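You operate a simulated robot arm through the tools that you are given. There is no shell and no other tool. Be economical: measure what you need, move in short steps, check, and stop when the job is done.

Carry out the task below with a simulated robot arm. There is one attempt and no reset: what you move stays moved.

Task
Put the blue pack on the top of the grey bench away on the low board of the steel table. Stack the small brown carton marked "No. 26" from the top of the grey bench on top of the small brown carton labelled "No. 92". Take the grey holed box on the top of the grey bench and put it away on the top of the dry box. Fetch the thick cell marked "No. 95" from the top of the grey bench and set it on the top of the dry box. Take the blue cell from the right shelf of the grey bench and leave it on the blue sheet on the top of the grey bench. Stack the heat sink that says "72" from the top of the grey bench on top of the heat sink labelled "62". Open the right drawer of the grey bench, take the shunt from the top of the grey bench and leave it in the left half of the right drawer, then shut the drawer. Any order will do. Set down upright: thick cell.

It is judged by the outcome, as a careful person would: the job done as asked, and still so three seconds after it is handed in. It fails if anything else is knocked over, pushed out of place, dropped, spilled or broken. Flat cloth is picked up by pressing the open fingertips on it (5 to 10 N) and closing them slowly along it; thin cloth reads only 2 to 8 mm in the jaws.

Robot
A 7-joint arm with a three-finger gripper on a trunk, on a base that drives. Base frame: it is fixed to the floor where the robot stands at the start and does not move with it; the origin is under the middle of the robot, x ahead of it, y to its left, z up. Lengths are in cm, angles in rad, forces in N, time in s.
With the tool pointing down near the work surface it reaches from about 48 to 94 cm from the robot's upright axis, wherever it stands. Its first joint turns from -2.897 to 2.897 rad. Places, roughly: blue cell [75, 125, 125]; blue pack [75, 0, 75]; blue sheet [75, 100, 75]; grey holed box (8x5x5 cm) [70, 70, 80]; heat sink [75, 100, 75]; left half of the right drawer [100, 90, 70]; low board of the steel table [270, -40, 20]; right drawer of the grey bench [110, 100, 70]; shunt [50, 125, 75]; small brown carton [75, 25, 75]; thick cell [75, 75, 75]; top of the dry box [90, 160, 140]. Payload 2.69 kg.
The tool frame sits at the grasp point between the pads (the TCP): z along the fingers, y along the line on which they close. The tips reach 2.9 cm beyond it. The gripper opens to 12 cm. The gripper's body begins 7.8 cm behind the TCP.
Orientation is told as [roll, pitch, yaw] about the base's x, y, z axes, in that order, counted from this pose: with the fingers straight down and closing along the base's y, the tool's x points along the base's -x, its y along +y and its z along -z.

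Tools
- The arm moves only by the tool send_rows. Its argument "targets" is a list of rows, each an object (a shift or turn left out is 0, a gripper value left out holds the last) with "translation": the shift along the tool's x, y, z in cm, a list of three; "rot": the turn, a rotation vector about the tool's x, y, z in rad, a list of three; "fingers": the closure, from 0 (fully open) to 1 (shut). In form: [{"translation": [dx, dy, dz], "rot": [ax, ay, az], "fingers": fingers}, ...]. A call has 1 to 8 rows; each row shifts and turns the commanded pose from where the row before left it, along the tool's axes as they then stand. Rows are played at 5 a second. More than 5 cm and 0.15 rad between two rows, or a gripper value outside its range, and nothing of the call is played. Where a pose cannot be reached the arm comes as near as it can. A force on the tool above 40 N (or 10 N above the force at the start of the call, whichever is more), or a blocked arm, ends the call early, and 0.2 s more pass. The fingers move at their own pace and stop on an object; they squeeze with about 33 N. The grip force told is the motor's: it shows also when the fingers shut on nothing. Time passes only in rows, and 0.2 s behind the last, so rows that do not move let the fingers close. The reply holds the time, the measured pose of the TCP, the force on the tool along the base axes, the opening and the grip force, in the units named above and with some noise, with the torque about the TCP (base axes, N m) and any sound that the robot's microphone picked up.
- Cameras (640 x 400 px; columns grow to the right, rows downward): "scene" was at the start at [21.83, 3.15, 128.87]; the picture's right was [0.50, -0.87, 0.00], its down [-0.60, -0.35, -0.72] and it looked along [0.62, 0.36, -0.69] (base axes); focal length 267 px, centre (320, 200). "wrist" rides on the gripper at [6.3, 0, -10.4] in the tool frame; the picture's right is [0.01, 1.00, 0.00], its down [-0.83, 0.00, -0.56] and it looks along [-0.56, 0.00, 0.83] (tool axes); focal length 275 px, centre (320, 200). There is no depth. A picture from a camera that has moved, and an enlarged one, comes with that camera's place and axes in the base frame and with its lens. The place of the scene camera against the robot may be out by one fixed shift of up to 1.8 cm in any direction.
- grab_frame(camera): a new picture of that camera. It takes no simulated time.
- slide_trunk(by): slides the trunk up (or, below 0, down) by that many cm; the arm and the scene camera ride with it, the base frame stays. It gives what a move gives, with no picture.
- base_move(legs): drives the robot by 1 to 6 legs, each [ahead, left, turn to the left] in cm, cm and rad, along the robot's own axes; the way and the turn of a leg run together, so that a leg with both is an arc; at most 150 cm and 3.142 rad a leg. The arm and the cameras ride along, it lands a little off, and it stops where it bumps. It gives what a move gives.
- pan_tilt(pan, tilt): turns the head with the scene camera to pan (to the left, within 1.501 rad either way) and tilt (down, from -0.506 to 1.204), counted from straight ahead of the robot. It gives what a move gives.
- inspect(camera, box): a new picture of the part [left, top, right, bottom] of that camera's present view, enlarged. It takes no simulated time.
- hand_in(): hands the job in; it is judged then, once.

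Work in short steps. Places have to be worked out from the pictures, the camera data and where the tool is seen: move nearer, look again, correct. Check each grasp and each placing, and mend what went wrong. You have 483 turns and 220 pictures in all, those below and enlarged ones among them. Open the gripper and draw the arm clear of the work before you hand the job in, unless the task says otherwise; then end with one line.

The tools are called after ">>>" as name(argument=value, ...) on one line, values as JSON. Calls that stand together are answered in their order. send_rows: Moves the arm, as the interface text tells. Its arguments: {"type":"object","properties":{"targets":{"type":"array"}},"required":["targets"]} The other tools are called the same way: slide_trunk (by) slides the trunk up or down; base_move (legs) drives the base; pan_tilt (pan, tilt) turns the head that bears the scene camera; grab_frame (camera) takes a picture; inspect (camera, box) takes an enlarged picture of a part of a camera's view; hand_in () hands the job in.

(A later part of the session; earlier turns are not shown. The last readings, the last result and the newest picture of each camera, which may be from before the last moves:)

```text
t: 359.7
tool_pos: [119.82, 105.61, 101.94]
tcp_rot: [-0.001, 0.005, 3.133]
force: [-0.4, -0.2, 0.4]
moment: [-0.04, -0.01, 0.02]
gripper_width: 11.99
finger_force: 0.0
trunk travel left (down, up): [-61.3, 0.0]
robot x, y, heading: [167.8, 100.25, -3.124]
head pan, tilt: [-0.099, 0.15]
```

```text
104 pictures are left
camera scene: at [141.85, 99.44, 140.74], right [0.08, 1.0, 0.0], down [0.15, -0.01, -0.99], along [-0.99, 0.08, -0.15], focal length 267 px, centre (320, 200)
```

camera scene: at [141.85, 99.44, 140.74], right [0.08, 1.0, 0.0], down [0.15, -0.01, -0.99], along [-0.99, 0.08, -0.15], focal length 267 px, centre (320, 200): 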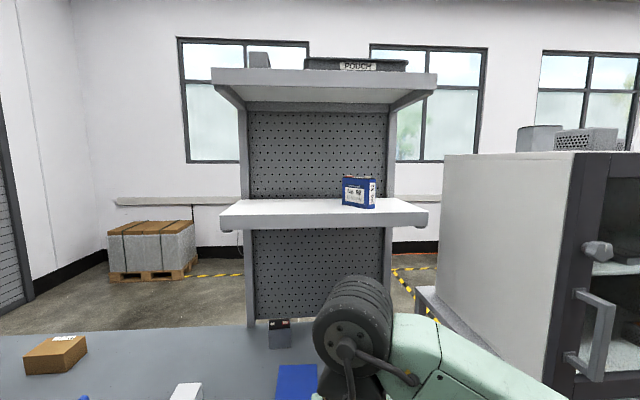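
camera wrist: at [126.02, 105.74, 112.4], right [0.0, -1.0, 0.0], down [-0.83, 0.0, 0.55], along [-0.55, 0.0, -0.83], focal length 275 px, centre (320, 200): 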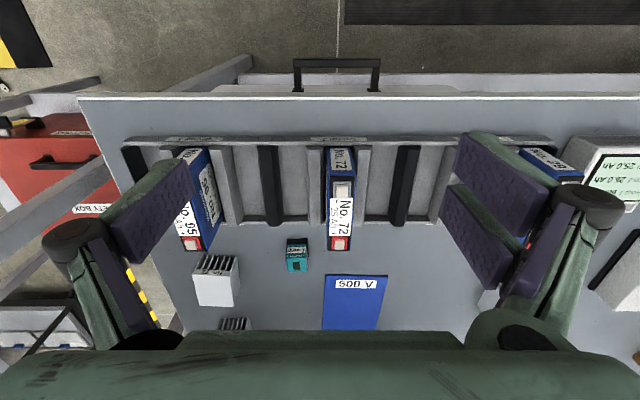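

Shelf: front edge x≈73.8, top z≈127.8, bottom ≈123.8; the blue cell stands at about (66,115). The sink pick at x≈87 is clear of it. I move over heat sink 72.

>>> send_rows(targets=[{"translation": [-4.1, -1.94, 0]}, {"translation": [-4.1, -1.94, 0]}, {"translation": [-4.1, -1.94, 0]}, {"translation": [-4.1, -1.94, 0]}, {"translation": [-4.1, -1.94, 0]}, {"translation": [-4.1, -1.94, 0]}, {"translation": [-4.1, -1.94, 0]}, {"translation": [-4.1, -1.94, 0]}])

>>> grab_frame(camera="wrist")

```text
t: 361.5
tool_pos: [86.94, 121.03, 101.27]
tcp_rot: [0.001, 0.004, 3.134]
force: [1.0, 0.6, -0.6]
moment: [0.0, 0.01, 0.01]
gripper_width: 11.98
finger_force: 0.0
trunk travel left (down, up): [-61.3, 0.0]
robot x, y, heading: [167.71, 100.05, -3.126]
head pan, tilt: [-0.099, 0.15]
```

```text
103 pictures are left
camera wrist: at [93.24, 121.14, 111.81], right [0.0, -1.0, 0.0], down [-0.83, 0.0, 0.55], along [-0.55, 0.0, -0.83], focal length 275 px, centre (320, 200)
```

wrist: 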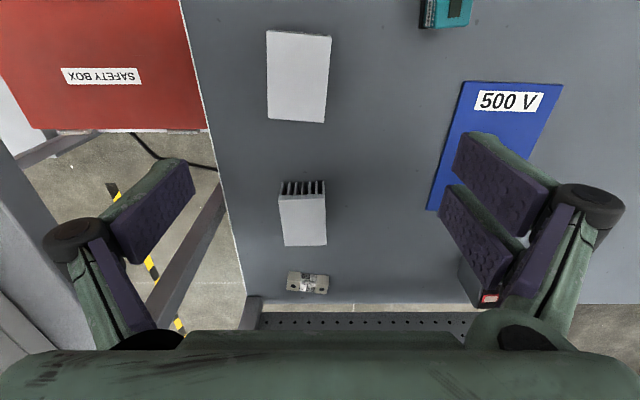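

Sink 72 is centred at about (88.2,123.3), yaw ≈ -0.08. I correct, turn slightly and descend partway.

>>> send_rows(targets=[{"translation": [1.3, -2.3, 0], "rot": [0, 0, 0.08]}, {"translation": [0, 0, 4]}, {"translation": [0, 0, 4]}, {"translation": [0, 0, 4]}, {}])

>>> grab_frame(camera="wrist")

```text
t: 362.7
tool_pos: [88.73, 123.6, 89.54]
tcp_rot: [0.0, 0.004, 3.056]
force: [-0.4, -0.2, -1.0]
moment: [0.0, -0.03, -0.01]
gripper_width: 12.01
finger_force: 0.1
trunk travel left (down, up): [-61.3, 0.0]
robot x, y, heading: [167.46, 100.13, -3.121]
head pan, tilt: [-0.099, 0.15]
```

```text
102 pictures are left
camera wrist: at [94.93, 123.23, 100.09], right [-0.08, -1.0, 0.0], down [-0.83, 0.07, 0.55], along [-0.55, 0.05, -0.83], focal length 275 px, centre (320, 200)
```

wrist: 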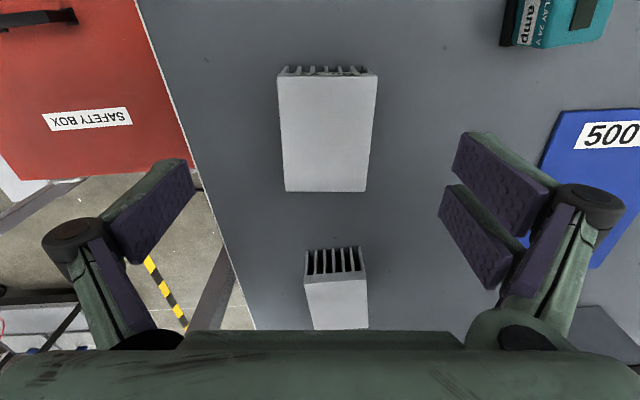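

Well aligned. I descend to z≈81.8 and close on its sides.

>>> send_rows(targets=[{"translation": [-0.2, 0.3, 3]}, {"translation": [0, 0, 3]}, {"translation": [0, 0, 1.7]}, {"fingers": 0.3}, {"fingers": 0.5}, {"fingers": 0.65}, {"fingers": 0.65}, {}])

```text
t: 364.5
tool_pos: [88.23, 123.37, 81.97]
tcp_rot: [0.0, 0.004, 3.054]
force: [0.1, -1.1, -0.2]
moment: [-0.14, -0.05, -0.03]
gripper_width: 6.02
finger_force: 19.5
trunk travel left (down, up): [-61.3, 0.0]
robot x, y, heading: [167.38, 99.8, -3.119]
head pan, tilt: [-0.099, 0.15]
```

Gripped at 6.0 cm. I lift, shift the base 28 cm left (toward -y), and look for sink 62.

>>> send_rows(targets=[{"translation": [0, 0, -2]}, {"translation": [0, 0, -5]}, {"translation": [0, 0, -5]}, {"translation": [0, 0, -4]}, {}])

>>> base_move(legs=[[0, 28, 0]])

>>> grab_frame(camera="wrist")

```text
t: 365.7
tool_pos: [88.45, 123.16, 98.03]
tcp_rot: [0.003, 0.004, 3.054]
force: [-0.1, -1.1, -3.3]
moment: [0.0, -0.01, 0.02]
gripper_width: 5.93
finger_force: 32.8
trunk travel left (down, up): [-61.3, 0.0]
robot x, y, heading: [167.49, 100.26, -3.125]
head pan, tilt: [-0.099, 0.15]
```

```text
t: 368.4
tool_pos: [89.18, 96.86, 98.01]
tcp_rot: [0.0, 0.006, 3.045]
force: [0.0, 1.0, -2.7]
moment: [0.06, 0.01, -0.01]
gripper_width: 5.96
finger_force: 33.1
trunk travel left (down, up): [-61.3, 0.0]
robot x, y, heading: [167.96, 72.84, -3.139]
head pan, tilt: [-0.099, 0.15]
```

```text
101 pictures are left
camera wrist: at [95.35, 96.36, 108.51], right [-0.09, -1.0, 0.0], down [-0.83, 0.08, 0.55], along [-0.55, 0.05, -0.83], focal length 275 px, centre (320, 200)
```

wrist: 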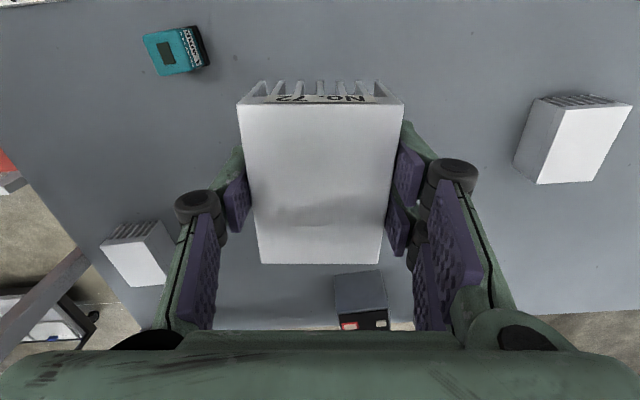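

Sink 62 is visible at right. I move closer, stopping about 12 cm short to measure it.

>>> send_rows(targets=[{"translation": [-0.75, 3.95, 0]}, {"translation": [-0.75, 3.95, 0]}, {"translation": [-0.75, 3.95, 0]}, {}])

>>> grab_frame(camera="wrist")

>>> pan_tilt(pan=0.0, tilt=0.6)

>>> grab_frame(camera="scene")

```text
t: 369.4
tool_pos: [85.7, 85.21, 97.92]
tcp_rot: [0.0, 0.005, 3.043]
force: [-0.3, -0.2, -2.7]
moment: [-0.01, -0.01, -0.03]
gripper_width: 5.95
finger_force: 33.0
trunk travel left (down, up): [-61.3, 0.0]
robot x, y, heading: [168.01, 72.61, -3.129]
head pan, tilt: [-0.099, 0.15]
```

```text
100 pictures are left
camera wrist: at [91.92, 84.69, 108.51], right [-0.09, -1.0, 0.0], down [-0.83, 0.08, 0.55], along [-0.55, 0.05, -0.83], focal length 275 px, centre (320, 200)
```

wrist: 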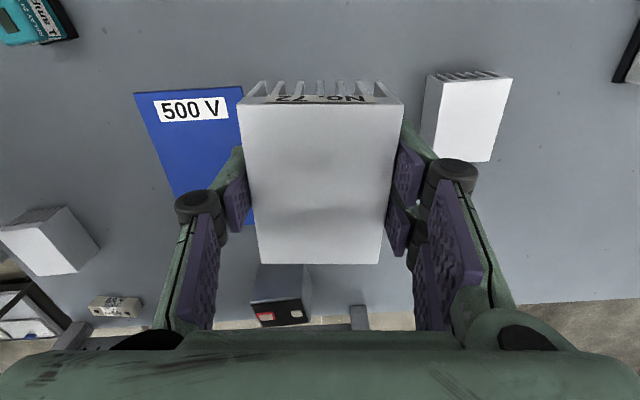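

```text
t: 370.3
tool_pos: [85.71, 85.23, 98.02]
tcp_rot: [0.0, 0.005, 3.043]
force: [-0.5, -0.4, -2.3]
moment: [-0.02, -0.02, -0.04]
gripper_width: 5.97
finger_force: 33.3
trunk travel left (down, up): [-61.3, 0.0]
robot x, y, heading: [168.2, 72.72, -3.13]
head pan, tilt: [0.0, 0.6]
```

```text
99 pictures are left
camera scene: at [142.6, 71.55, 136.59], right [-0.01, 1.0, 0.0], down [0.56, 0.0, -0.83], along [-0.83, -0.01, -0.56], focal length 267 px, centre (320, 200)
```

scene: 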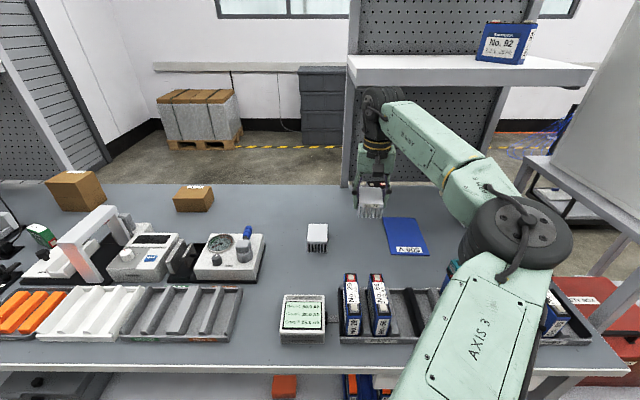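

Sink 62's centre is about (81.8,71.6), top z≈83. I move over it, square the yaw, and lower to 5 cm above contact.

>>> send_rows(targets=[{"translation": [-0.86, 4.63, 0]}, {"translation": [-0.86, 4.63, 0]}, {"translation": [-0.86, 4.63, 0]}, {"rot": [0, 0, -0.075]}, {"translation": [0, 0, 3]}, {"translation": [0, 0, 3]}, {}])

>>> inspect(camera="scene", box=[250, 170, 410, 270])

>>> grab_frame(camera="wrist")

```text
t: 371.9
tool_pos: [81.8, 71.71, 92.09]
tcp_rot: [-0.001, 0.005, 3.12]
force: [-0.4, 0.6, -1.9]
moment: [-0.03, -0.01, -0.02]
gripper_width: 5.97
finger_force: 33.3
trunk travel left (down, up): [-61.3, 0.0]
robot x, y, heading: [167.76, 72.56, -3.129]
head pan, tilt: [0.0, 0.6]
```

```text
4.00 times, centred on (330, 220) of scene
camera zoom: at [142.61, 71.54, 136.59], right [-0.01, 1.0, 0.0], down [0.57, 0.0, -0.82], along [-0.82, -0.01, -0.57], focal length 1067 px, centre (280, 120)
```

zoom: 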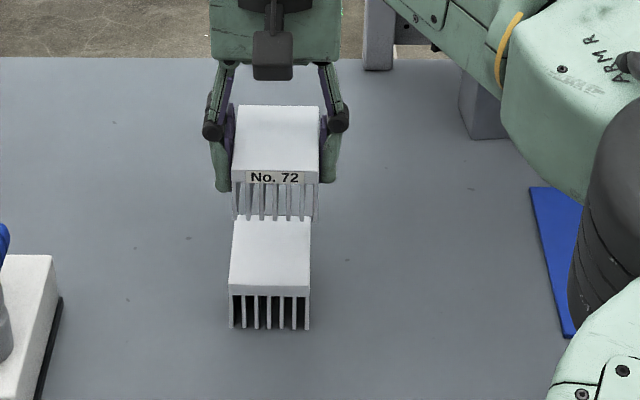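

```text
97 pictures are left
camera wrist: at [88.08, 71.71, 102.67], right [-0.02, -1.0, 0.0], down [-0.83, 0.02, 0.55], along [-0.55, 0.01, -0.83], focal length 275 px, centre (320, 200)
```

wrist: 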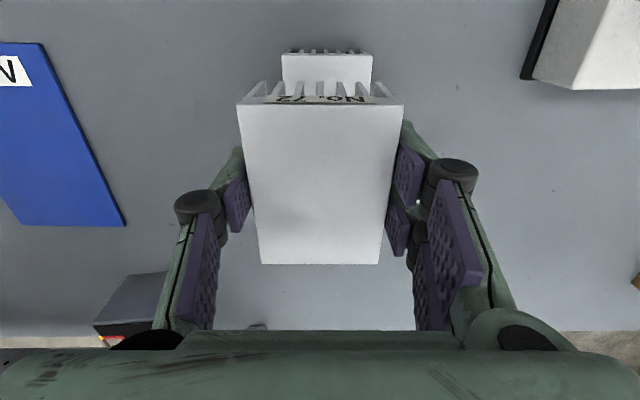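

I correct by 0.45 cm in y and 0.3 cm in x, then lower toward contact.

>>> send_rows(targets=[{"translation": [0.3, 0.45, 0]}, {"translation": [0, 0, 2.5]}, {"translation": [0, 0, 1.5]}, {"translation": [0, 0, 0.5]}, {}])

>>> inspect(camera="scene", box=[250, 170, 410, 270])

```text
t: 373.1
tool_pos: [82.12, 71.24, 87.68]
tcp_rot: [-0.001, 0.005, 3.119]
force: [0.2, 0.3, -1.9]
moment: [0.03, -0.03, 0.01]
gripper_width: 5.95
finger_force: 32.7
trunk travel left (down, up): [-61.3, 0.0]
robot x, y, heading: [167.61, 72.71, -3.13]
head pan, tilt: [0.0, 0.6]
```

```text
4.00 times, centred on (330, 220) of scene
camera zoom: at [142.6, 71.54, 136.59], right [-0.01, 1.0, 0.0], down [0.57, 0.0, -0.82], along [-0.82, -0.01, -0.57], focal length 1067 px, centre (280, 120)
```

zoom: 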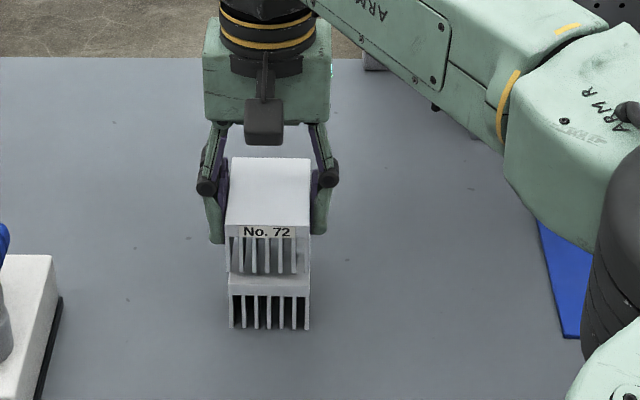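

The remaining gap is about 1.9 cm (the sinks are ~3.8 cm tall) and alignment is good. I lower slowly to contact.

>>> send_rows(targets=[{"translation": [0, 0, 0.8]}, {"translation": [0, 0, 0.5]}, {"translation": [0, 0, 0.25]}, {}])

>>> inspect(camera="scene", box=[270, 190, 370, 260])

```text
t: 374.1
tool_pos: [82.16, 71.18, 86.3]
tcp_rot: [0.002, 0.003, 3.118]
force: [-1.9, -1.7, 21.4]
moment: [-0.07, 0.09, -0.07]
gripper_width: 5.97
finger_force: 32.7
trunk travel left (down, up): [-61.3, 0.0]
robot x, y, heading: [167.83, 72.81, -3.131]
head pan, tilt: [0.0, 0.6]
```

```text
5.71 times, centred on (320, 225) of scene
camera zoom: at [142.82, 71.53, 136.66], right [-0.01, 1.0, 0.0], down [0.56, 0.0, -0.83], along [-0.83, -0.01, -0.56], focal length 1524 px, centre (320, 57)
```

zoom: 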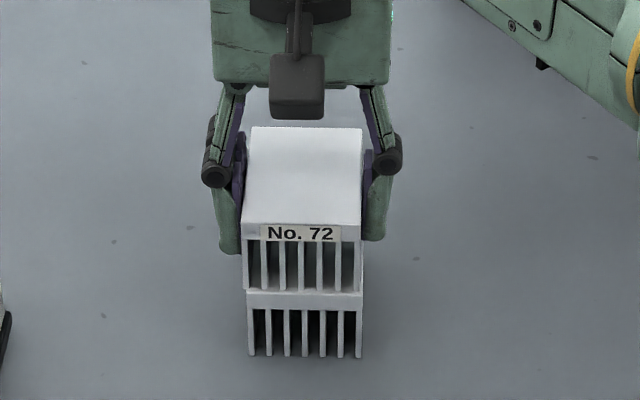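

Seated on 62, well aligned. I release and lift off.

>>> send_rows(targets=[{"translation": [0, 0, -0.15]}, {"fingers": 0.4}, {"fingers": 0.2}, {"fingers": 0.1}, {"translation": [0, 0, -3]}, {"translation": [0, 0, -5]}, {"translation": [0, 0, -5]}])

>>> inspect(camera="scene", box=[270, 190, 370, 260])

```text
t: 375.7
tool_pos: [81.67, 71.39, 99.13]
tcp_rot: [0.0, 0.006, 3.119]
force: [0.2, -0.5, -0.3]
moment: [0.01, 0.01, -0.03]
gripper_width: 10.79
finger_force: 0.0
trunk travel left (down, up): [-61.3, 0.0]
robot x, y, heading: [167.91, 72.88, -3.131]
head pan, tilt: [0.0, 0.6]
```

```text
5.71 times, centred on (320, 225) of scene
camera zoom: at [142.68, 71.52, 136.6], right [-0.01, 1.0, 0.0], down [0.56, 0.0, -0.83], along [-0.83, -0.01, -0.56], focal length 1524 px, centre (320, 57)
```

zoom: 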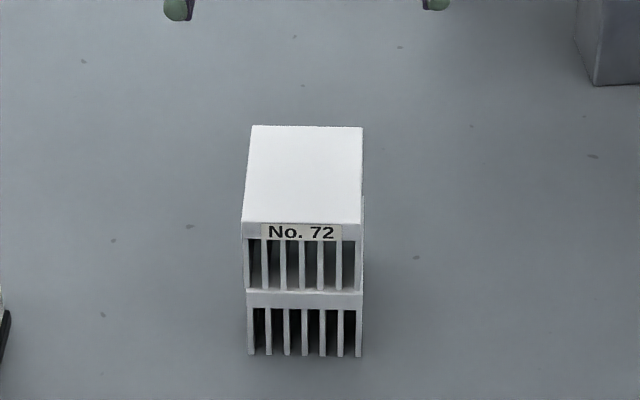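

The heat sinks are stacked neatly. Next is the blue cell on the shelf: I take zoomed views from here to find its orientation.

>>> pan_tilt(pan=-0.5, tilt=0.15)

>>> inspect(camera="scene", box=[280, 140, 400, 215])

```text
t: 376.7
tool_pos: [81.74, 71.43, 99.06]
tcp_rot: [0.001, 0.006, 3.12]
force: [-0.4, 0.6, 0.5]
moment: [-0.01, 0.02, 0.02]
gripper_width: 10.8
finger_force: 0.0
trunk travel left (down, up): [-61.3, 0.0]
robot x, y, heading: [168.11, 72.23, -3.133]
head pan, tilt: [-0.499, 0.15]
```

```text
5.33 times, centred on (340, 178) of scene
camera zoom: at [143.29, 75.98, 140.73], right [0.47, 0.88, 0.0], down [0.13, -0.07, -0.99], along [-0.87, 0.47, -0.15], focal length 1422 px, centre (213, 320)
```

zoom: 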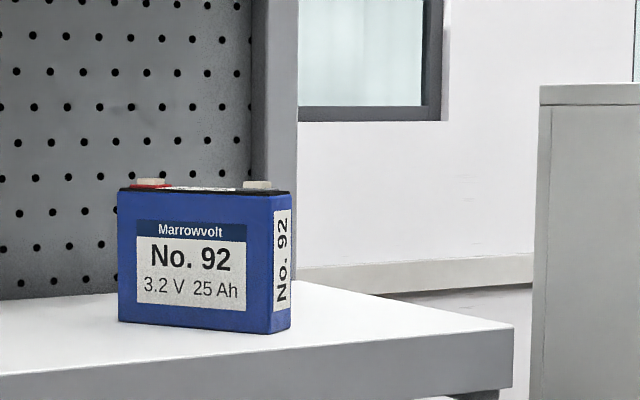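

Triangulating, the cell stands on the shelf (z≈127.2) with its 10.5 cm wide face running from (61.5,114.3) to (69.7,120.8), i.e. turned about 51° toward -y. I'll grip it across its width with the tool nearly horizontal, then lay it flat on the sheet. First I retract and turn the wrist (camera to be on top).

>>> send_rows(targets=[{"translation": [4, 0, -2], "fingers": 0}, {"translation": [4.5, 0, -2]}, {"translation": [4.5, 0, -2]}, {"translation": [4.5, 0, -2]}, {"translation": [4.5, 0, -1]}, {"rot": [0, 0, 0.15]}, {"rot": [0, 0, 0.15]}, {"rot": [0, 0, 0.15]}])

>>> send_rows(targets=[{"rot": [0, 0, 0.15]}, {"rot": [0, 0, 0.15]}, {"rot": [0, 0, 0.15]}, {"rot": [0, 0, 0.15]}, {"rot": [0, 0, 0.15]}, {"rot": [0, 0, 0.15]}, {"rot": [0, 0, 0.15]}, {"rot": [0, 0, 0.15]}])

>>> send_rows(targets=[{"rot": [0, 0, 0.15]}, {"rot": [0, 0, 0.15]}, {"rot": [0, 0, 0.15]}, {"rot": [0, 0, 0.15]}, {"rot": [0, 0, 0.15]}, {"rot": [0, 0, 0.15]}, {"rot": [0, 0, 0.15]}, {"rot": [0, 0, 0.15]}])

>>> send_rows(targets=[{"rot": [0, 0, 0.15]}, {"rot": [0, 0, 0.15]}, {"rot": [0, 0, 0.15]}, {"rot": [0, 0, 0.15]}, {"rot": [0, 0, 0.15]}, {"rot": [0, 0, 0.12]}, {}])

```text
t: 378.5
tool_pos: [103.93, 70.85, 108.2]
tcp_rot: [-0.001, 0.006, 2.666]
force: [0.4, 0.1, -0.3]
moment: [0.03, 0.0, -0.01]
gripper_width: 12.0
finger_force: 0.1
trunk travel left (down, up): [-61.3, 0.0]
robot x, y, heading: [168.15, 72.52, -3.136]
head pan, tilt: [-0.499, 0.15]
```

```text
t: 380.3
tool_pos: [104.08, 70.67, 108.13]
tcp_rot: [-0.005, -0.001, 1.468]
force: [0.2, 0.1, -0.6]
moment: [0.0, 0.0, -0.02]
gripper_width: 11.98
finger_force: 0.0
trunk travel left (down, up): [-61.3, 0.0]
robot x, y, heading: [168.18, 72.62, -3.136]
head pan, tilt: [-0.499, 0.15]
```

```text
t: 382.1
tool_pos: [103.99, 70.89, 108.39]
tcp_rot: [-0.004, -0.006, 0.268]
force: [-0.5, -0.3, 0.1]
moment: [0.01, -0.01, 0.01]
gripper_width: 12.0
finger_force: 0.1
trunk travel left (down, up): [-61.3, 0.0]
robot x, y, heading: [168.21, 72.77, -3.131]
head pan, tilt: [-0.499, 0.15]
```

```text
t: 383.7
tool_pos: [104.06, 70.95, 108.35]
tcp_rot: [0.003, -0.007, -0.603]
force: [-0.5, 0.7, -0.1]
moment: [0.01, 0.03, 0.06]
gripper_width: 12.03
finger_force: 0.0
trunk travel left (down, up): [-61.3, 0.0]
robot x, y, heading: [167.7, 72.67, -3.126]
head pan, tilt: [-0.499, 0.15]
```

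Now I tilt to horizontal while moving outward and up (translation along tool x).

>>> send_rows(targets=[{"translation": [3, 0, 0], "rot": [0, 0.143, 0]}, {"translation": [3, 0, 0], "rot": [0, 0.143, 0]}, {"translation": [3, 0, 0], "rot": [0, 0.143, 0]}, {"translation": [3, 0, 0], "rot": [0, 0.143, 0]}, {"translation": [3, 0, 0], "rot": [0, 0.143, 0]}, {"translation": [3, 0, 0], "rot": [0, 0.143, 0]}])

>>> send_rows(targets=[{"translation": [3, 0, 0], "rot": [0, 0.143, 0]}, {"translation": [3, 0, 0], "rot": [0, 0.143, 0]}, {"translation": [3, 0, 0], "rot": [0, 0.143, 0]}, {"translation": [3, 0, 0], "rot": [0, 0.143, 0]}, {"translation": [3, 0, 0], "rot": [0, 0.13, 0]}, {}])

>>> grab_frame(camera="wrist")

>>> grab_frame(camera="scene")

```text
t: 385.1
tool_pos: [90.75, 80.26, 114.56]
tcp_rot: [0.003, 0.853, -0.599]
force: [-0.3, -0.2, 0.3]
moment: [-0.02, 0.0, 0.03]
gripper_width: 12.01
finger_force: 0.1
trunk travel left (down, up): [-61.3, 0.0]
robot x, y, heading: [168.0, 72.88, -3.13]
head pan, tilt: [-0.499, 0.15]
```

```text
t: 386.5
tool_pos: [85.11, 83.47, 127.8]
tcp_rot: [0.161, 1.556, -0.437]
force: [-0.4, -0.2, -0.4]
moment: [-0.01, 0.02, -0.01]
gripper_width: 12.05
finger_force: 0.1
trunk travel left (down, up): [-61.3, 0.0]
robot x, y, heading: [167.87, 72.64, -3.134]
head pan, tilt: [-0.499, 0.15]
```

```text
92 pictures are left
camera wrist: at [93.71, 77.59, 134.23], right [0.56, 0.83, 0.01], down [0.47, -0.32, -0.82], along [-0.68, 0.47, -0.57], focal length 275 px, centre (320, 200)
```

wrist: 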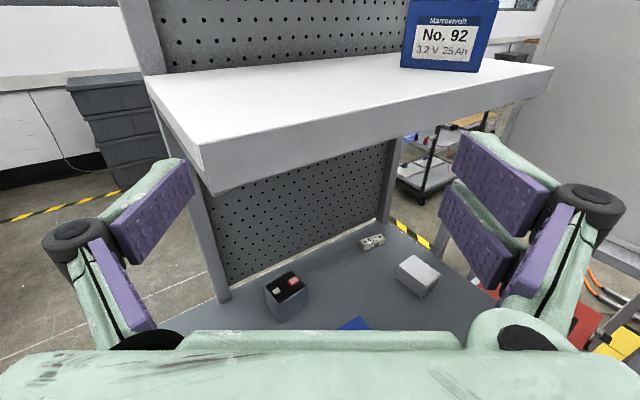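

```text
91 pictures are left
camera scene: at [143.29, 75.98, 140.74], right [0.47, 0.88, 0.0], down [0.13, -0.07, -0.99], along [-0.87, 0.47, -0.15], focal length 267 px, centre (320, 200)
```

scene: 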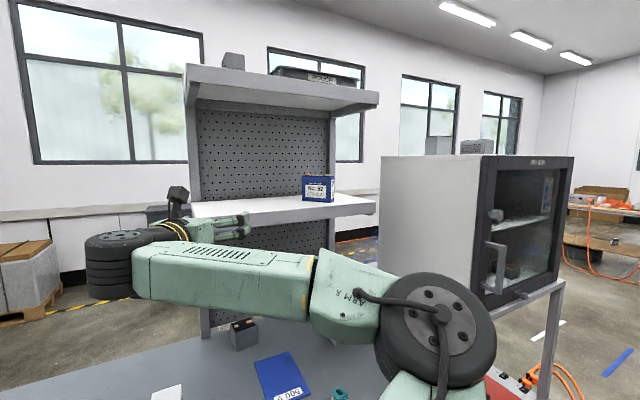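

The tool is horizontal and the cell is in view. I raise 4.7 cm above the shelf level and move the base closer (5 ahead, 17 right).

>>> send_rows(targets=[{"translation": [2.5, 0, 0]}, {"translation": [2.3, 0, 0]}, {}])

>>> base_move(legs=[[4, -17, 0]])

>>> grab_frame(camera="wrist")

```text
t: 387.3
tool_pos: [85.5, 83.33, 132.46]
tcp_rot: [0.151, 1.554, -0.451]
force: [-0.1, 0.1, 1.0]
moment: [0.02, 0.01, 0.03]
gripper_width: 12.01
finger_force: 0.0
trunk travel left (down, up): [-61.3, 0.0]
robot x, y, heading: [167.8, 72.66, -3.128]
head pan, tilt: [-0.499, 0.15]
```

```text
t: 389.2
tool_pos: [81.08, 99.45, 132.35]
tcp_rot: [0.129, 1.554, -0.462]
force: [0.6, -0.3, 0.7]
moment: [-0.03, 0.0, -0.03]
gripper_width: 12.01
finger_force: 0.1
trunk travel left (down, up): [-61.3, 0.0]
robot x, y, heading: [163.56, 89.37, -3.128]
head pan, tilt: [-0.499, 0.15]
```

```text
90 pictures are left
camera wrist: at [89.77, 93.71, 138.92], right [0.56, 0.83, 0.01], down [0.48, -0.31, -0.82], along [-0.68, 0.46, -0.57], focal length 275 px, centre (320, 200)
```

wrist: 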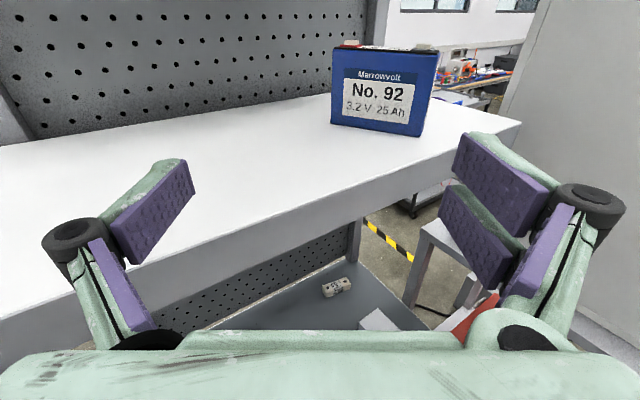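

The cell's front face now measures from about (62.3,113.8) to (71.6,119.5). I advance to a pre-grasp 7 cm short and check centring.

>>> send_rows(targets=[{"translation": [0, 1.56, 3.7]}, {"translation": [0, 1.56, 3.7]}, {"translation": [0, 1.56, 3.7]}, {"translation": [0, 1.56, 3.7]}, {}])

>>> grab_frame(camera="wrist")

>>> grab_frame(camera="scene")

```text
t: 390.4
tool_pos: [72.71, 113.11, 132.26]
tcp_rot: [0.152, 1.555, -0.44]
force: [0.2, 0.3, -0.2]
moment: [-0.02, 0.02, 0.02]
gripper_width: 12.04
finger_force: 0.1
trunk travel left (down, up): [-61.3, 0.0]
robot x, y, heading: [163.45, 89.25, -3.125]
head pan, tilt: [-0.499, 0.15]
```

```text
89 pictures are left
camera wrist: at [81.31, 107.42, 138.7], right [0.56, 0.83, 0.01], down [0.48, -0.31, -0.82], along [-0.68, 0.46, -0.57], focal length 275 px, centre (320, 200)
```

wrist: 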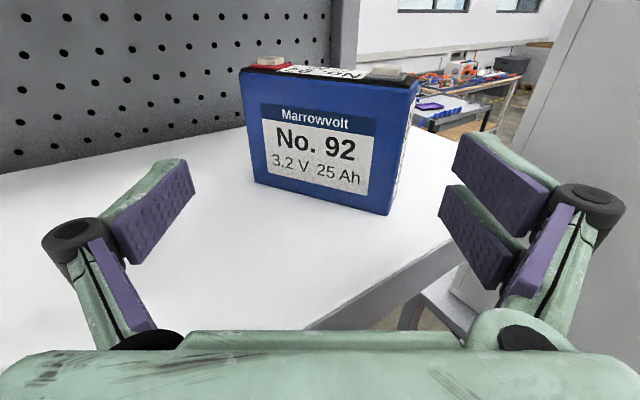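

```text
88 pictures are left
camera scene: at [139.16, 92.44, 140.75], right [0.46, 0.89, 0.0], down [0.13, -0.07, -0.99], along [-0.88, 0.46, -0.15], focal length 267 px, centre (320, 200)
```

scene: 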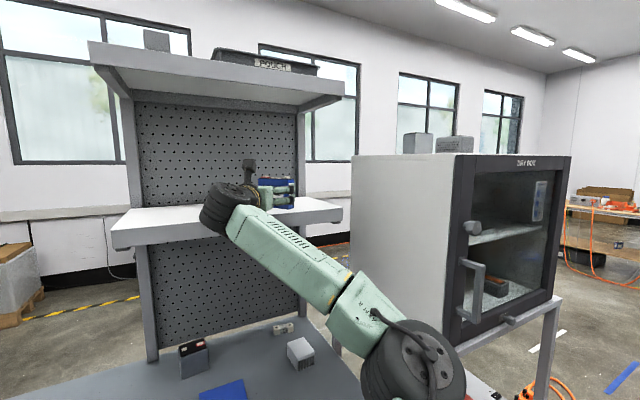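

Centred within 0.2 cm; the jaws have about 0.6 cm clearance each side. I advance 5.8 cm in small steps, watching force.

>>> send_rows(targets=[{"translation": [0, 0.2, 1.5]}, {"translation": [0, 0, 1.5]}, {"translation": [0, 0, 1.4]}, {"translation": [0, 0, 1.4]}, {}])

>>> grab_frame(camera="wrist")

```text
t: 391.6
tool_pos: [67.84, 116.42, 132.39]
tcp_rot: [0.119, 1.555, -0.473]
force: [-0.3, 0.4, 0.1]
moment: [-0.04, 0.02, 0.03]
gripper_width: 12.01
finger_force: 0.1
trunk travel left (down, up): [-61.3, 0.0]
robot x, y, heading: [163.69, 89.76, -3.121]
head pan, tilt: [-0.499, 0.15]
```

```text
87 pictures are left
camera wrist: at [76.37, 110.73, 138.76], right [0.56, 0.83, 0.01], down [0.48, -0.31, -0.82], along [-0.68, 0.46, -0.57], focal length 275 px, centre (320, 200)
```

wrist: 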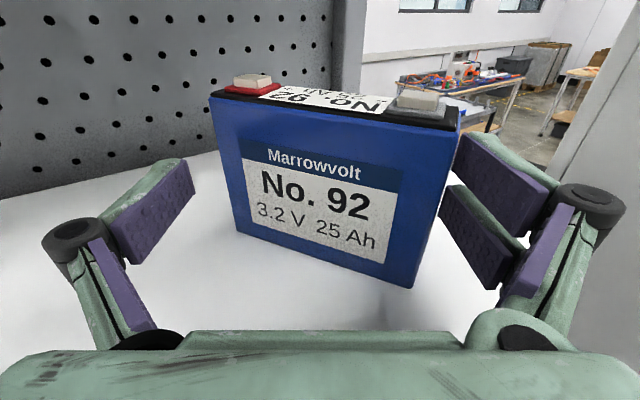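

The cell is between the jaws with no contact. I close slowly in steps so that it aligns itself.

>>> send_rows(targets=[{"fingers": 0.06}, {"fingers": 0.1}, {"fingers": 0.13}, {"fingers": 0.16}, {}])

>>> grab_frame(camera="wrist")

```text
t: 392.8
tool_pos: [67.71, 116.47, 132.3]
tcp_rot: [0.133, 1.555, -0.459]
force: [0.6, 1.5, -0.2]
moment: [0.03, 0.0, -0.07]
gripper_width: 10.18
finger_force: 0.7
trunk travel left (down, up): [-61.3, 0.0]
robot x, y, heading: [163.66, 89.43, -3.128]
head pan, tilt: [-0.499, 0.15]
```

```text
86 pictures are left
camera wrist: at [76.4, 110.72, 138.78], right [0.56, 0.83, 0.01], down [0.48, -0.31, -0.82], along [-0.68, 0.46, -0.57], focal length 275 px, centre (320, 200)
```

wrist: 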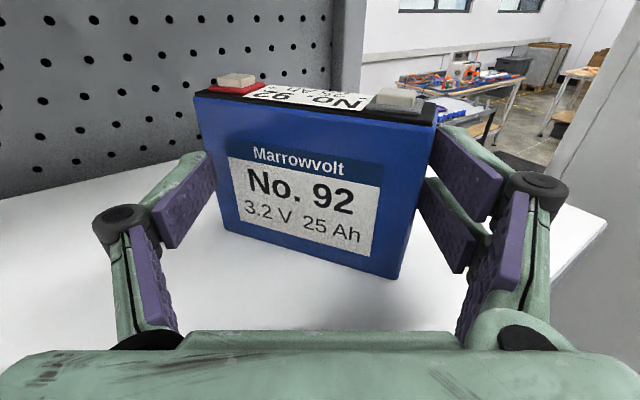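

Squeezing at this angle would rotate the cell the wrong way, so I reopen, back out 6.5 cm, and turn the tool 0.21 rad to match its face better.

>>> send_rows(targets=[{"fingers": 0.05}, {"fingers": 0}, {}, {"translation": [0, 0, -3.2]}, {"translation": [0, 0, -3.3]}, {"rot": [-0.105, 0, 0]}, {"rot": [-0.105, 0, 0]}, {}])

>>> grab_frame(camera="wrist")

```text
t: 394.6
tool_pos: [73.06, 112.63, 132.27]
tcp_rot: [0.333, 1.555, -0.472]
force: [0.5, 0.0, 0.2]
moment: [0.01, 0.02, 0.01]
gripper_width: 12.03
finger_force: 0.1
trunk travel left (down, up): [-61.3, 0.0]
robot x, y, heading: [163.76, 89.31, -3.126]
head pan, tilt: [-0.499, 0.15]
```

```text
85 pictures are left
camera wrist: at [80.26, 105.26, 138.7], right [0.72, 0.69, 0.01], down [0.4, -0.4, -0.82], along [-0.57, 0.6, -0.57], focal length 275 px, centre (320, 200)
```

wrist: 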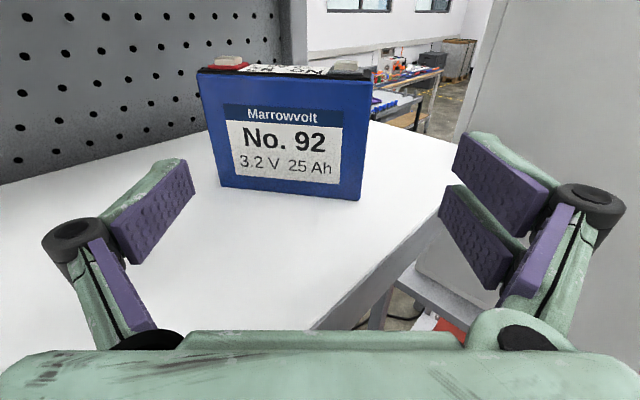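

Now nearly parallel (0.17 rad). I shift -2.3 cm sideways and advance 6.4 cm in small steps.

>>> send_rows(targets=[{"translation": [0, -2.3, 0]}, {"translation": [0, 0, 1.6]}, {"translation": [0, 0, 1.6]}, {"translation": [0, 0, 1.6]}, {"translation": [0, 0, 1.5]}, {}])

>>> grab_frame(camera="wrist")

```text
t: 396.0
tool_pos: [66.94, 115.67, 132.14]
tcp_rot: [0.37, 1.555, -0.432]
force: [0.1, 0.4, 0.1]
moment: [-0.05, 0.0, -0.02]
gripper_width: 11.98
finger_force: 0.1
trunk travel left (down, up): [-61.3, 0.0]
robot x, y, heading: [164.33, 89.75, -3.124]
head pan, tilt: [-0.499, 0.15]
```

```text
84 pictures are left
camera wrist: at [74.21, 108.2, 138.66], right [0.72, 0.7, 0.01], down [0.4, -0.4, -0.82], along [-0.57, 0.6, -0.57], focal length 275 px, centre (320, 200)
```

wrist: 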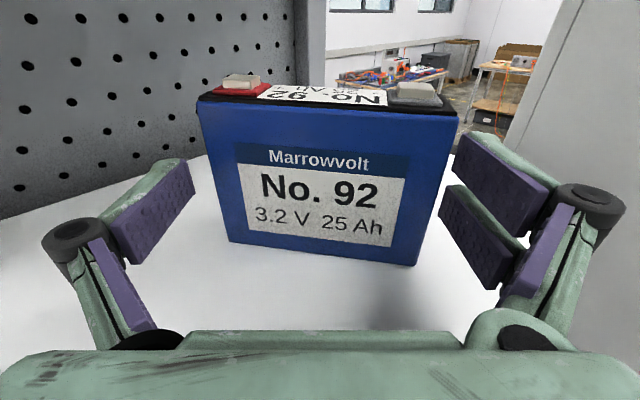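

Centred, with 0.18 rad left. I turn another 0.1 rad in place and close slowly.

>>> send_rows(targets=[{"rot": [-0.1, 0, 0]}, {"fingers": 0.06}, {"fingers": 0.1}, {"fingers": 0.13}, {"fingers": 0.16}, {"fingers": 0.2}, {}])

>>> grab_frame(camera="wrist")

```text
t: 397.6
tool_pos: [67.01, 115.65, 131.98]
tcp_rot: [0.463, 1.553, -0.439]
force: [-0.7, -0.1, -0.6]
moment: [-0.03, 0.0, -0.02]
gripper_width: 9.58
finger_force: 0.0
trunk travel left (down, up): [-61.3, 0.0]
robot x, y, heading: [163.62, 89.44, -3.123]
head pan, tilt: [-0.499, 0.15]
```

```text
83 pictures are left
camera wrist: at [73.42, 107.5, 138.57], right [0.78, 0.62, 0.01], down [0.36, -0.44, -0.82], along [-0.5, 0.65, -0.57], focal length 275 px, centre (320, 200)
```

wrist: 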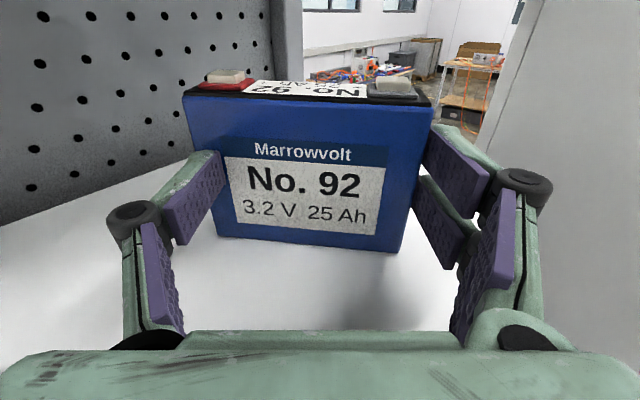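

The left finger closed in front of the cell's face: I wasn't deep enough after the turn. I reopen, recentre (-0.95 cm), turn 0.1 more, and look before going deeper.

>>> send_rows(targets=[{"fingers": 0.1}, {"fingers": 0}, {}, {"translation": [0, 0, -1]}, {"translation": [0, -0.95, 0]}, {"rot": [-0.09, 0, 0]}, {}])

>>> grab_frame(camera="wrist")

```text
t: 399.2
tool_pos: [66.97, 114.24, 131.96]
tcp_rot: [0.528, 1.556, -0.468]
force: [0.1, -0.7, 0.0]
moment: [0.02, 0.01, -0.03]
gripper_width: 12.0
finger_force: 0.1
trunk travel left (down, up): [-61.3, 0.0]
robot x, y, heading: [163.74, 89.38, -3.127]
head pan, tilt: [-0.499, 0.15]
```

```text
82 pictures are left
camera wrist: at [72.55, 105.5, 138.58], right [0.84, 0.55, 0.01], down [0.32, -0.47, -0.82], along [-0.44, 0.69, -0.57], focal length 275 px, centre (320, 200)
```

wrist: 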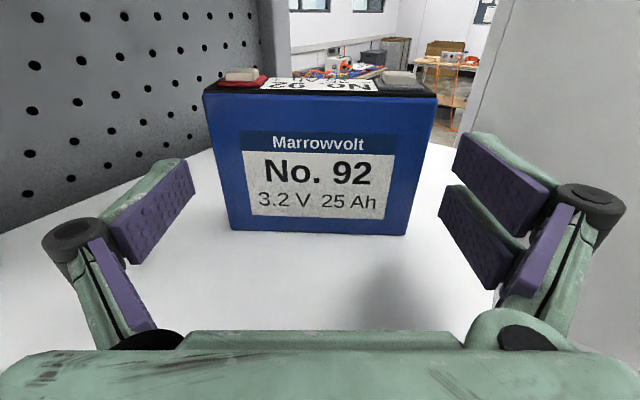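

Now aligned (0.04 rad) and centred. I advance 2.2 cm and close slowly.

>>> send_rows(targets=[{"translation": [0, -0.15, 0]}, {"translation": [0, 0, 1.1]}, {"translation": [0, 0, 1.1]}, {}, {"fingers": 0.05}, {"fingers": 0.09}, {"fingers": 0.12}, {}])

>>> grab_frame(camera="wrist")

```text
t: 401.0
tool_pos: [65.55, 115.93, 132.0]
tcp_rot: [0.528, 1.555, -0.465]
force: [1.8, 0.3, -0.6]
moment: [-0.06, 0.04, -0.03]
gripper_width: 11.0
finger_force: 33.1
trunk travel left (down, up): [-61.3, 0.0]
robot x, y, heading: [163.69, 89.28, -3.128]
head pan, tilt: [-0.499, 0.15]
```

```text
81 pictures are left
camera wrist: at [71.21, 107.39, 138.58], right [0.84, 0.55, 0.01], down [0.32, -0.47, -0.82], along [-0.44, 0.69, -0.57], focal length 275 px, centre (320, 200)
```

wrist: 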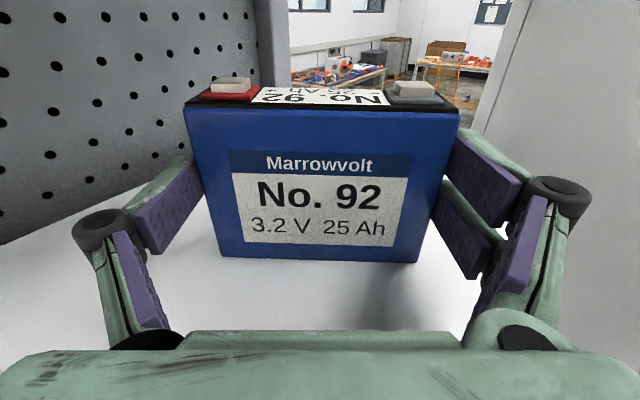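

Gripped firmly at 11.0 cm. I tighten the command and lift 2.5 cm.

>>> send_rows(targets=[{"fingers": 0.25}, {"translation": [1, 0, 0]}, {"translation": [1.5, 0, 0]}, {}])

```text
t: 402.0
tool_pos: [65.36, 115.95, 134.48]
tcp_rot: [0.544, 1.553, -0.45]
force: [-0.2, -1.1, -5.8]
moment: [-0.1, -0.03, -0.01]
gripper_width: 11.01
finger_force: 32.9
trunk travel left (down, up): [-61.3, 0.0]
robot x, y, heading: [163.8, 89.21, -3.128]
head pan, tilt: [-0.499, 0.15]
```

Lifted (5.8 N). I back the base away 25 cm to bring the cell clear of the shelf.

>>> base_move(legs=[[-25, 6, 0]])

>>> send_rows(targets=[{"translation": [-3, 0, 0], "rot": [0, -0.14, 0]}, {"translation": [-3, 0, 0], "rot": [0, -0.14, 0]}, {"translation": [-3, 0, 0], "rot": [0, -0.14, 0]}, {"translation": [-3, 0, 0], "rot": [0, -0.14, 0]}, {"translation": [-3, 0, 0], "rot": [0, -0.14, 0]}, {"translation": [-3, 0, 0], "rot": [0, -0.14, 0]}])

>>> grab_frame(camera="scene")

```text
t: 403.9
tool_pos: [90.18, 110.32, 134.71]
tcp_rot: [0.538, 1.554, -0.452]
force: [0.1, 0.2, -5.1]
moment: [-0.14, -0.05, -0.03]
gripper_width: 10.95
finger_force: 33.1
trunk travel left (down, up): [-61.3, 0.0]
robot x, y, heading: [188.66, 83.78, -3.128]
head pan, tilt: [-0.499, 0.15]
```

```text
t: 405.2
tool_pos: [93.53, 105.22, 118.01]
tcp_rot: [0.012, 0.716, -0.983]
force: [-0.5, 0.2, -6.5]
moment: [0.0, -0.01, 0.0]
gripper_width: 10.98
finger_force: 32.7
trunk travel left (down, up): [-61.3, 0.0]
robot x, y, heading: [188.54, 83.8, -3.123]
head pan, tilt: [-0.499, 0.15]
```

```text
80 pictures are left
camera scene: at [163.79, 86.89, 140.72], right [0.46, 0.89, 0.0], down [0.13, -0.07, -0.99], along [-0.88, 0.46, -0.15], focal length 267 px, centre (320, 200)
```

scene: 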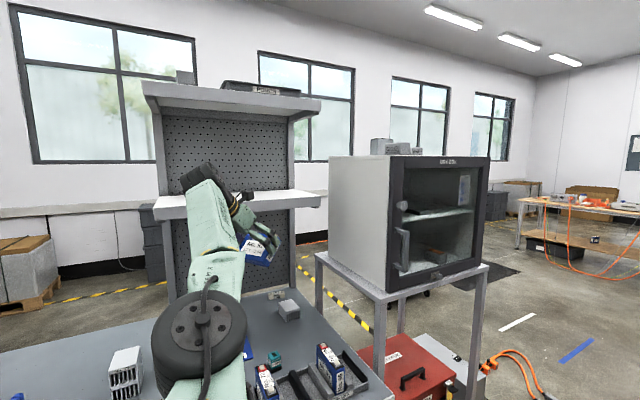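

I pull the arm back toward the robot and down a bit before finishing the rotation to vertical.

>>> send_rows(targets=[{"translation": [-3.2, 3.15, 0.5]}, {"translation": [-3.2, 3.15, 0.5]}, {"translation": [-3.2, 3.15, 0.5]}, {"translation": [-3.2, 3.15, 0.5]}, {"rot": [0, -0.143, 0]}, {"rot": [0, -0.143, 0]}, {"rot": [0, -0.143, 0]}, {"rot": [0, -0.143, 0]}])

>>> send_rows(targets=[{"rot": [0, -0.143, 0]}, {"rot": [0, 0, 0.145]}, {"rot": [0, 0, 0.145]}, {"rot": [0, 0, 0.145]}, {"rot": [0, 0, 0.145]}, {}])

>>> grab_frame(camera="wrist")

```text
t: 407.1
tool_pos: [108.77, 105.19, 108.38]
tcp_rot: [0.009, 0.143, -0.993]
force: [0.4, 0.6, -6.4]
moment: [0.03, 0.0, 0.0]
gripper_width: 10.96
finger_force: 33.5
trunk travel left (down, up): [-61.3, 0.0]
robot x, y, heading: [188.27, 83.8, -3.127]
head pan, tilt: [-0.499, 0.15]
```

```text
t: 408.4
tool_pos: [108.87, 105.2, 108.42]
tcp_rot: [0.007, 0.008, -1.574]
force: [0.2, 0.1, -5.9]
moment: [0.01, 0.0, 0.02]
gripper_width: 10.99
finger_force: 32.9
trunk travel left (down, up): [-61.3, 0.0]
robot x, y, heading: [188.57, 83.78, -3.128]
head pan, tilt: [-0.499, 0.15]
```

```text
79 pictures are left
camera wrist: at [108.82, 111.46, 118.97], right [1.0, 0.0, 0.01], down [0.0, -0.83, 0.55], along [0.01, -0.55, -0.83], focal length 275 px, centre (320, 200)
```

wrist: 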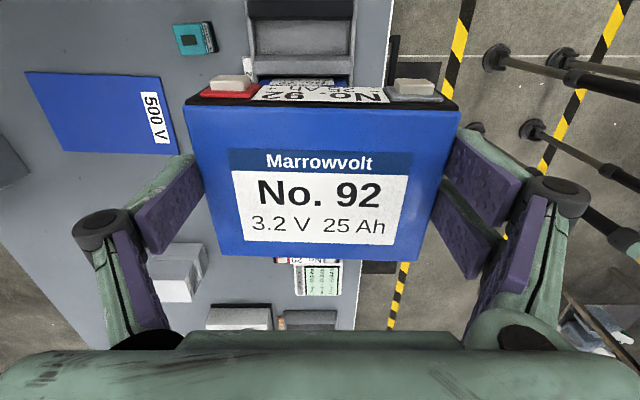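

The cell is level, label up, and the sheet spans x 68.5–86.3, y 93.4–105. I drive in 23.5 cm and shift so the cell is near it, then lower.

>>> base_move(legs=[[23.5, 5.5, 0]])

>>> send_rows(targets=[{"translation": [0, 0, 4.5]}, {"translation": [0, 0, 4.5]}, {"translation": [0, -2, 4]}, {"translation": [0, -3, 2]}, {}])

>>> grab_frame(camera="wrist")

```text
t: 410.2
tool_pos: [85.29, 99.41, 108.41]
tcp_rot: [0.008, 0.008, -1.572]
force: [-0.7, -0.8, -6.5]
moment: [0.06, 0.0, 0.02]
gripper_width: 11.02
finger_force: 32.8
trunk travel left (down, up): [-61.3, 0.0]
robot x, y, heading: [164.93, 77.72, -3.127]
head pan, tilt: [-0.499, 0.15]
```

```text
t: 411.4
tool_pos: [80.18, 99.33, 93.41]
tcp_rot: [0.008, 0.005, -1.575]
force: [-1.1, -0.5, -5.7]
moment: [0.05, -0.02, 0.02]
gripper_width: 10.98
finger_force: 33.1
trunk travel left (down, up): [-61.3, 0.0]
robot x, y, heading: [165.04, 78.09, -3.127]
head pan, tilt: [-0.499, 0.15]
```

```text
78 pictures are left
camera wrist: at [80.09, 105.6, 103.92], right [1.0, 0.0, 0.01], down [0.0, -0.83, 0.55], along [0.01, -0.55, -0.83], focal length 275 px, centre (320, 200)
```

wrist: 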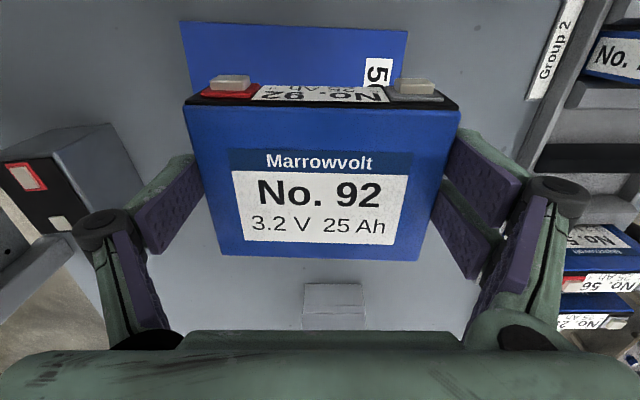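

The sheet centre is about (78.2,99.2). I shift 1.9 cm and lower to z≈83.

>>> send_rows(targets=[{"translation": [0, -1.9, 2]}, {"translation": [0, 0, 4]}, {"translation": [0, 0, 3]}, {"translation": [0, 0, 1.2]}, {}])

>>> grab_frame(camera="wrist")

```text
t: 412.6
tool_pos: [78.67, 99.64, 83.26]
tcp_rot: [0.008, 0.006, -1.574]
force: [-0.4, 0.3, -5.8]
moment: [0.01, 0.0, -0.01]
gripper_width: 10.97
finger_force: 32.8
trunk travel left (down, up): [-61.3, 0.0]
robot x, y, heading: [165.18, 77.93, -3.125]
head pan, tilt: [-0.499, 0.15]
```

```text
77 pictures are left
camera wrist: at [78.75, 105.87, 93.86], right [1.0, 0.0, 0.01], down [0.0, -0.83, 0.55], along [0.01, -0.55, -0.83], focal length 275 px, centre (320, 200)
```

wrist: 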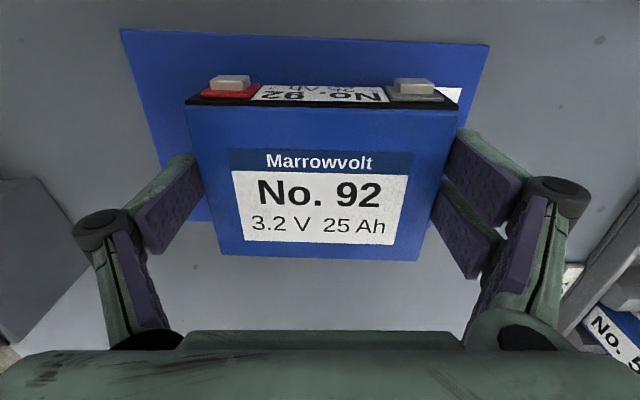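

The cell lies within the sheet's outline. I shift 0.5 cm in -y and lower in small steps to contact.

>>> send_rows(targets=[{"translation": [-0.5, -0.3, 0.6]}, {"translation": [0, 0, 0.5]}, {"translation": [0, 0, 0.4]}, {"translation": [0, 0, 0.3]}, {}])

```text
t: 413.8
tool_pos: [78.3, 99.04, 81.72]
tcp_rot: [0.002, 0.005, -1.573]
force: [0.4, 2.9, 12.5]
moment: [-0.69, 0.22, 0.03]
gripper_width: 10.95
finger_force: 32.4
trunk travel left (down, up): [-61.3, 0.0]
robot x, y, heading: [165.0, 77.83, -3.129]
head pan, tilt: [-0.499, 0.15]
```

Contact with the cell's back on the sheet (tips still above it). I open gently and rise.

>>> send_rows(targets=[{"fingers": 0.1}, {"fingers": 0.05}, {"fingers": 0}, {}, {"translation": [0, 0, -2]}, {"translation": [0, 0, -4]}, {"translation": [0, 0, -4]}])

>>> grab_frame(camera="wrist")

```text
t: 415.4
tool_pos: [78.63, 98.89, 91.7]
tcp_rot: [0.006, 0.008, -1.576]
force: [-0.4, -0.8, -0.2]
moment: [0.02, 0.02, 0.02]
gripper_width: 12.03
finger_force: 0.0
trunk travel left (down, up): [-61.3, 0.0]
robot x, y, heading: [164.84, 77.51, -3.13]
head pan, tilt: [-0.499, 0.15]
```

```text
76 pictures are left
camera wrist: at [78.48, 105.23, 102.27], right [1.0, 0.0, 0.01], down [0.0, -0.83, 0.55], along [0.01, -0.55, -0.83], focal length 275 px, centre (320, 200)
```

wrist: 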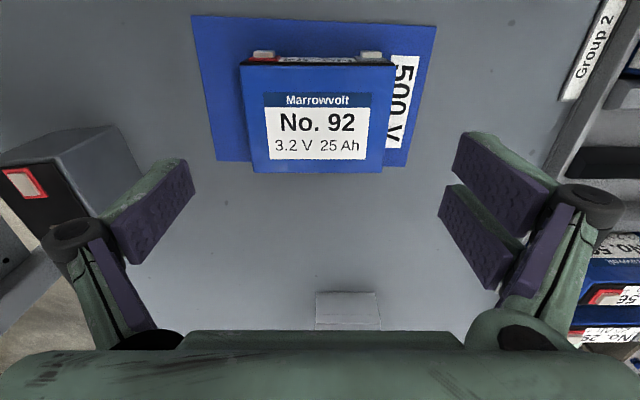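

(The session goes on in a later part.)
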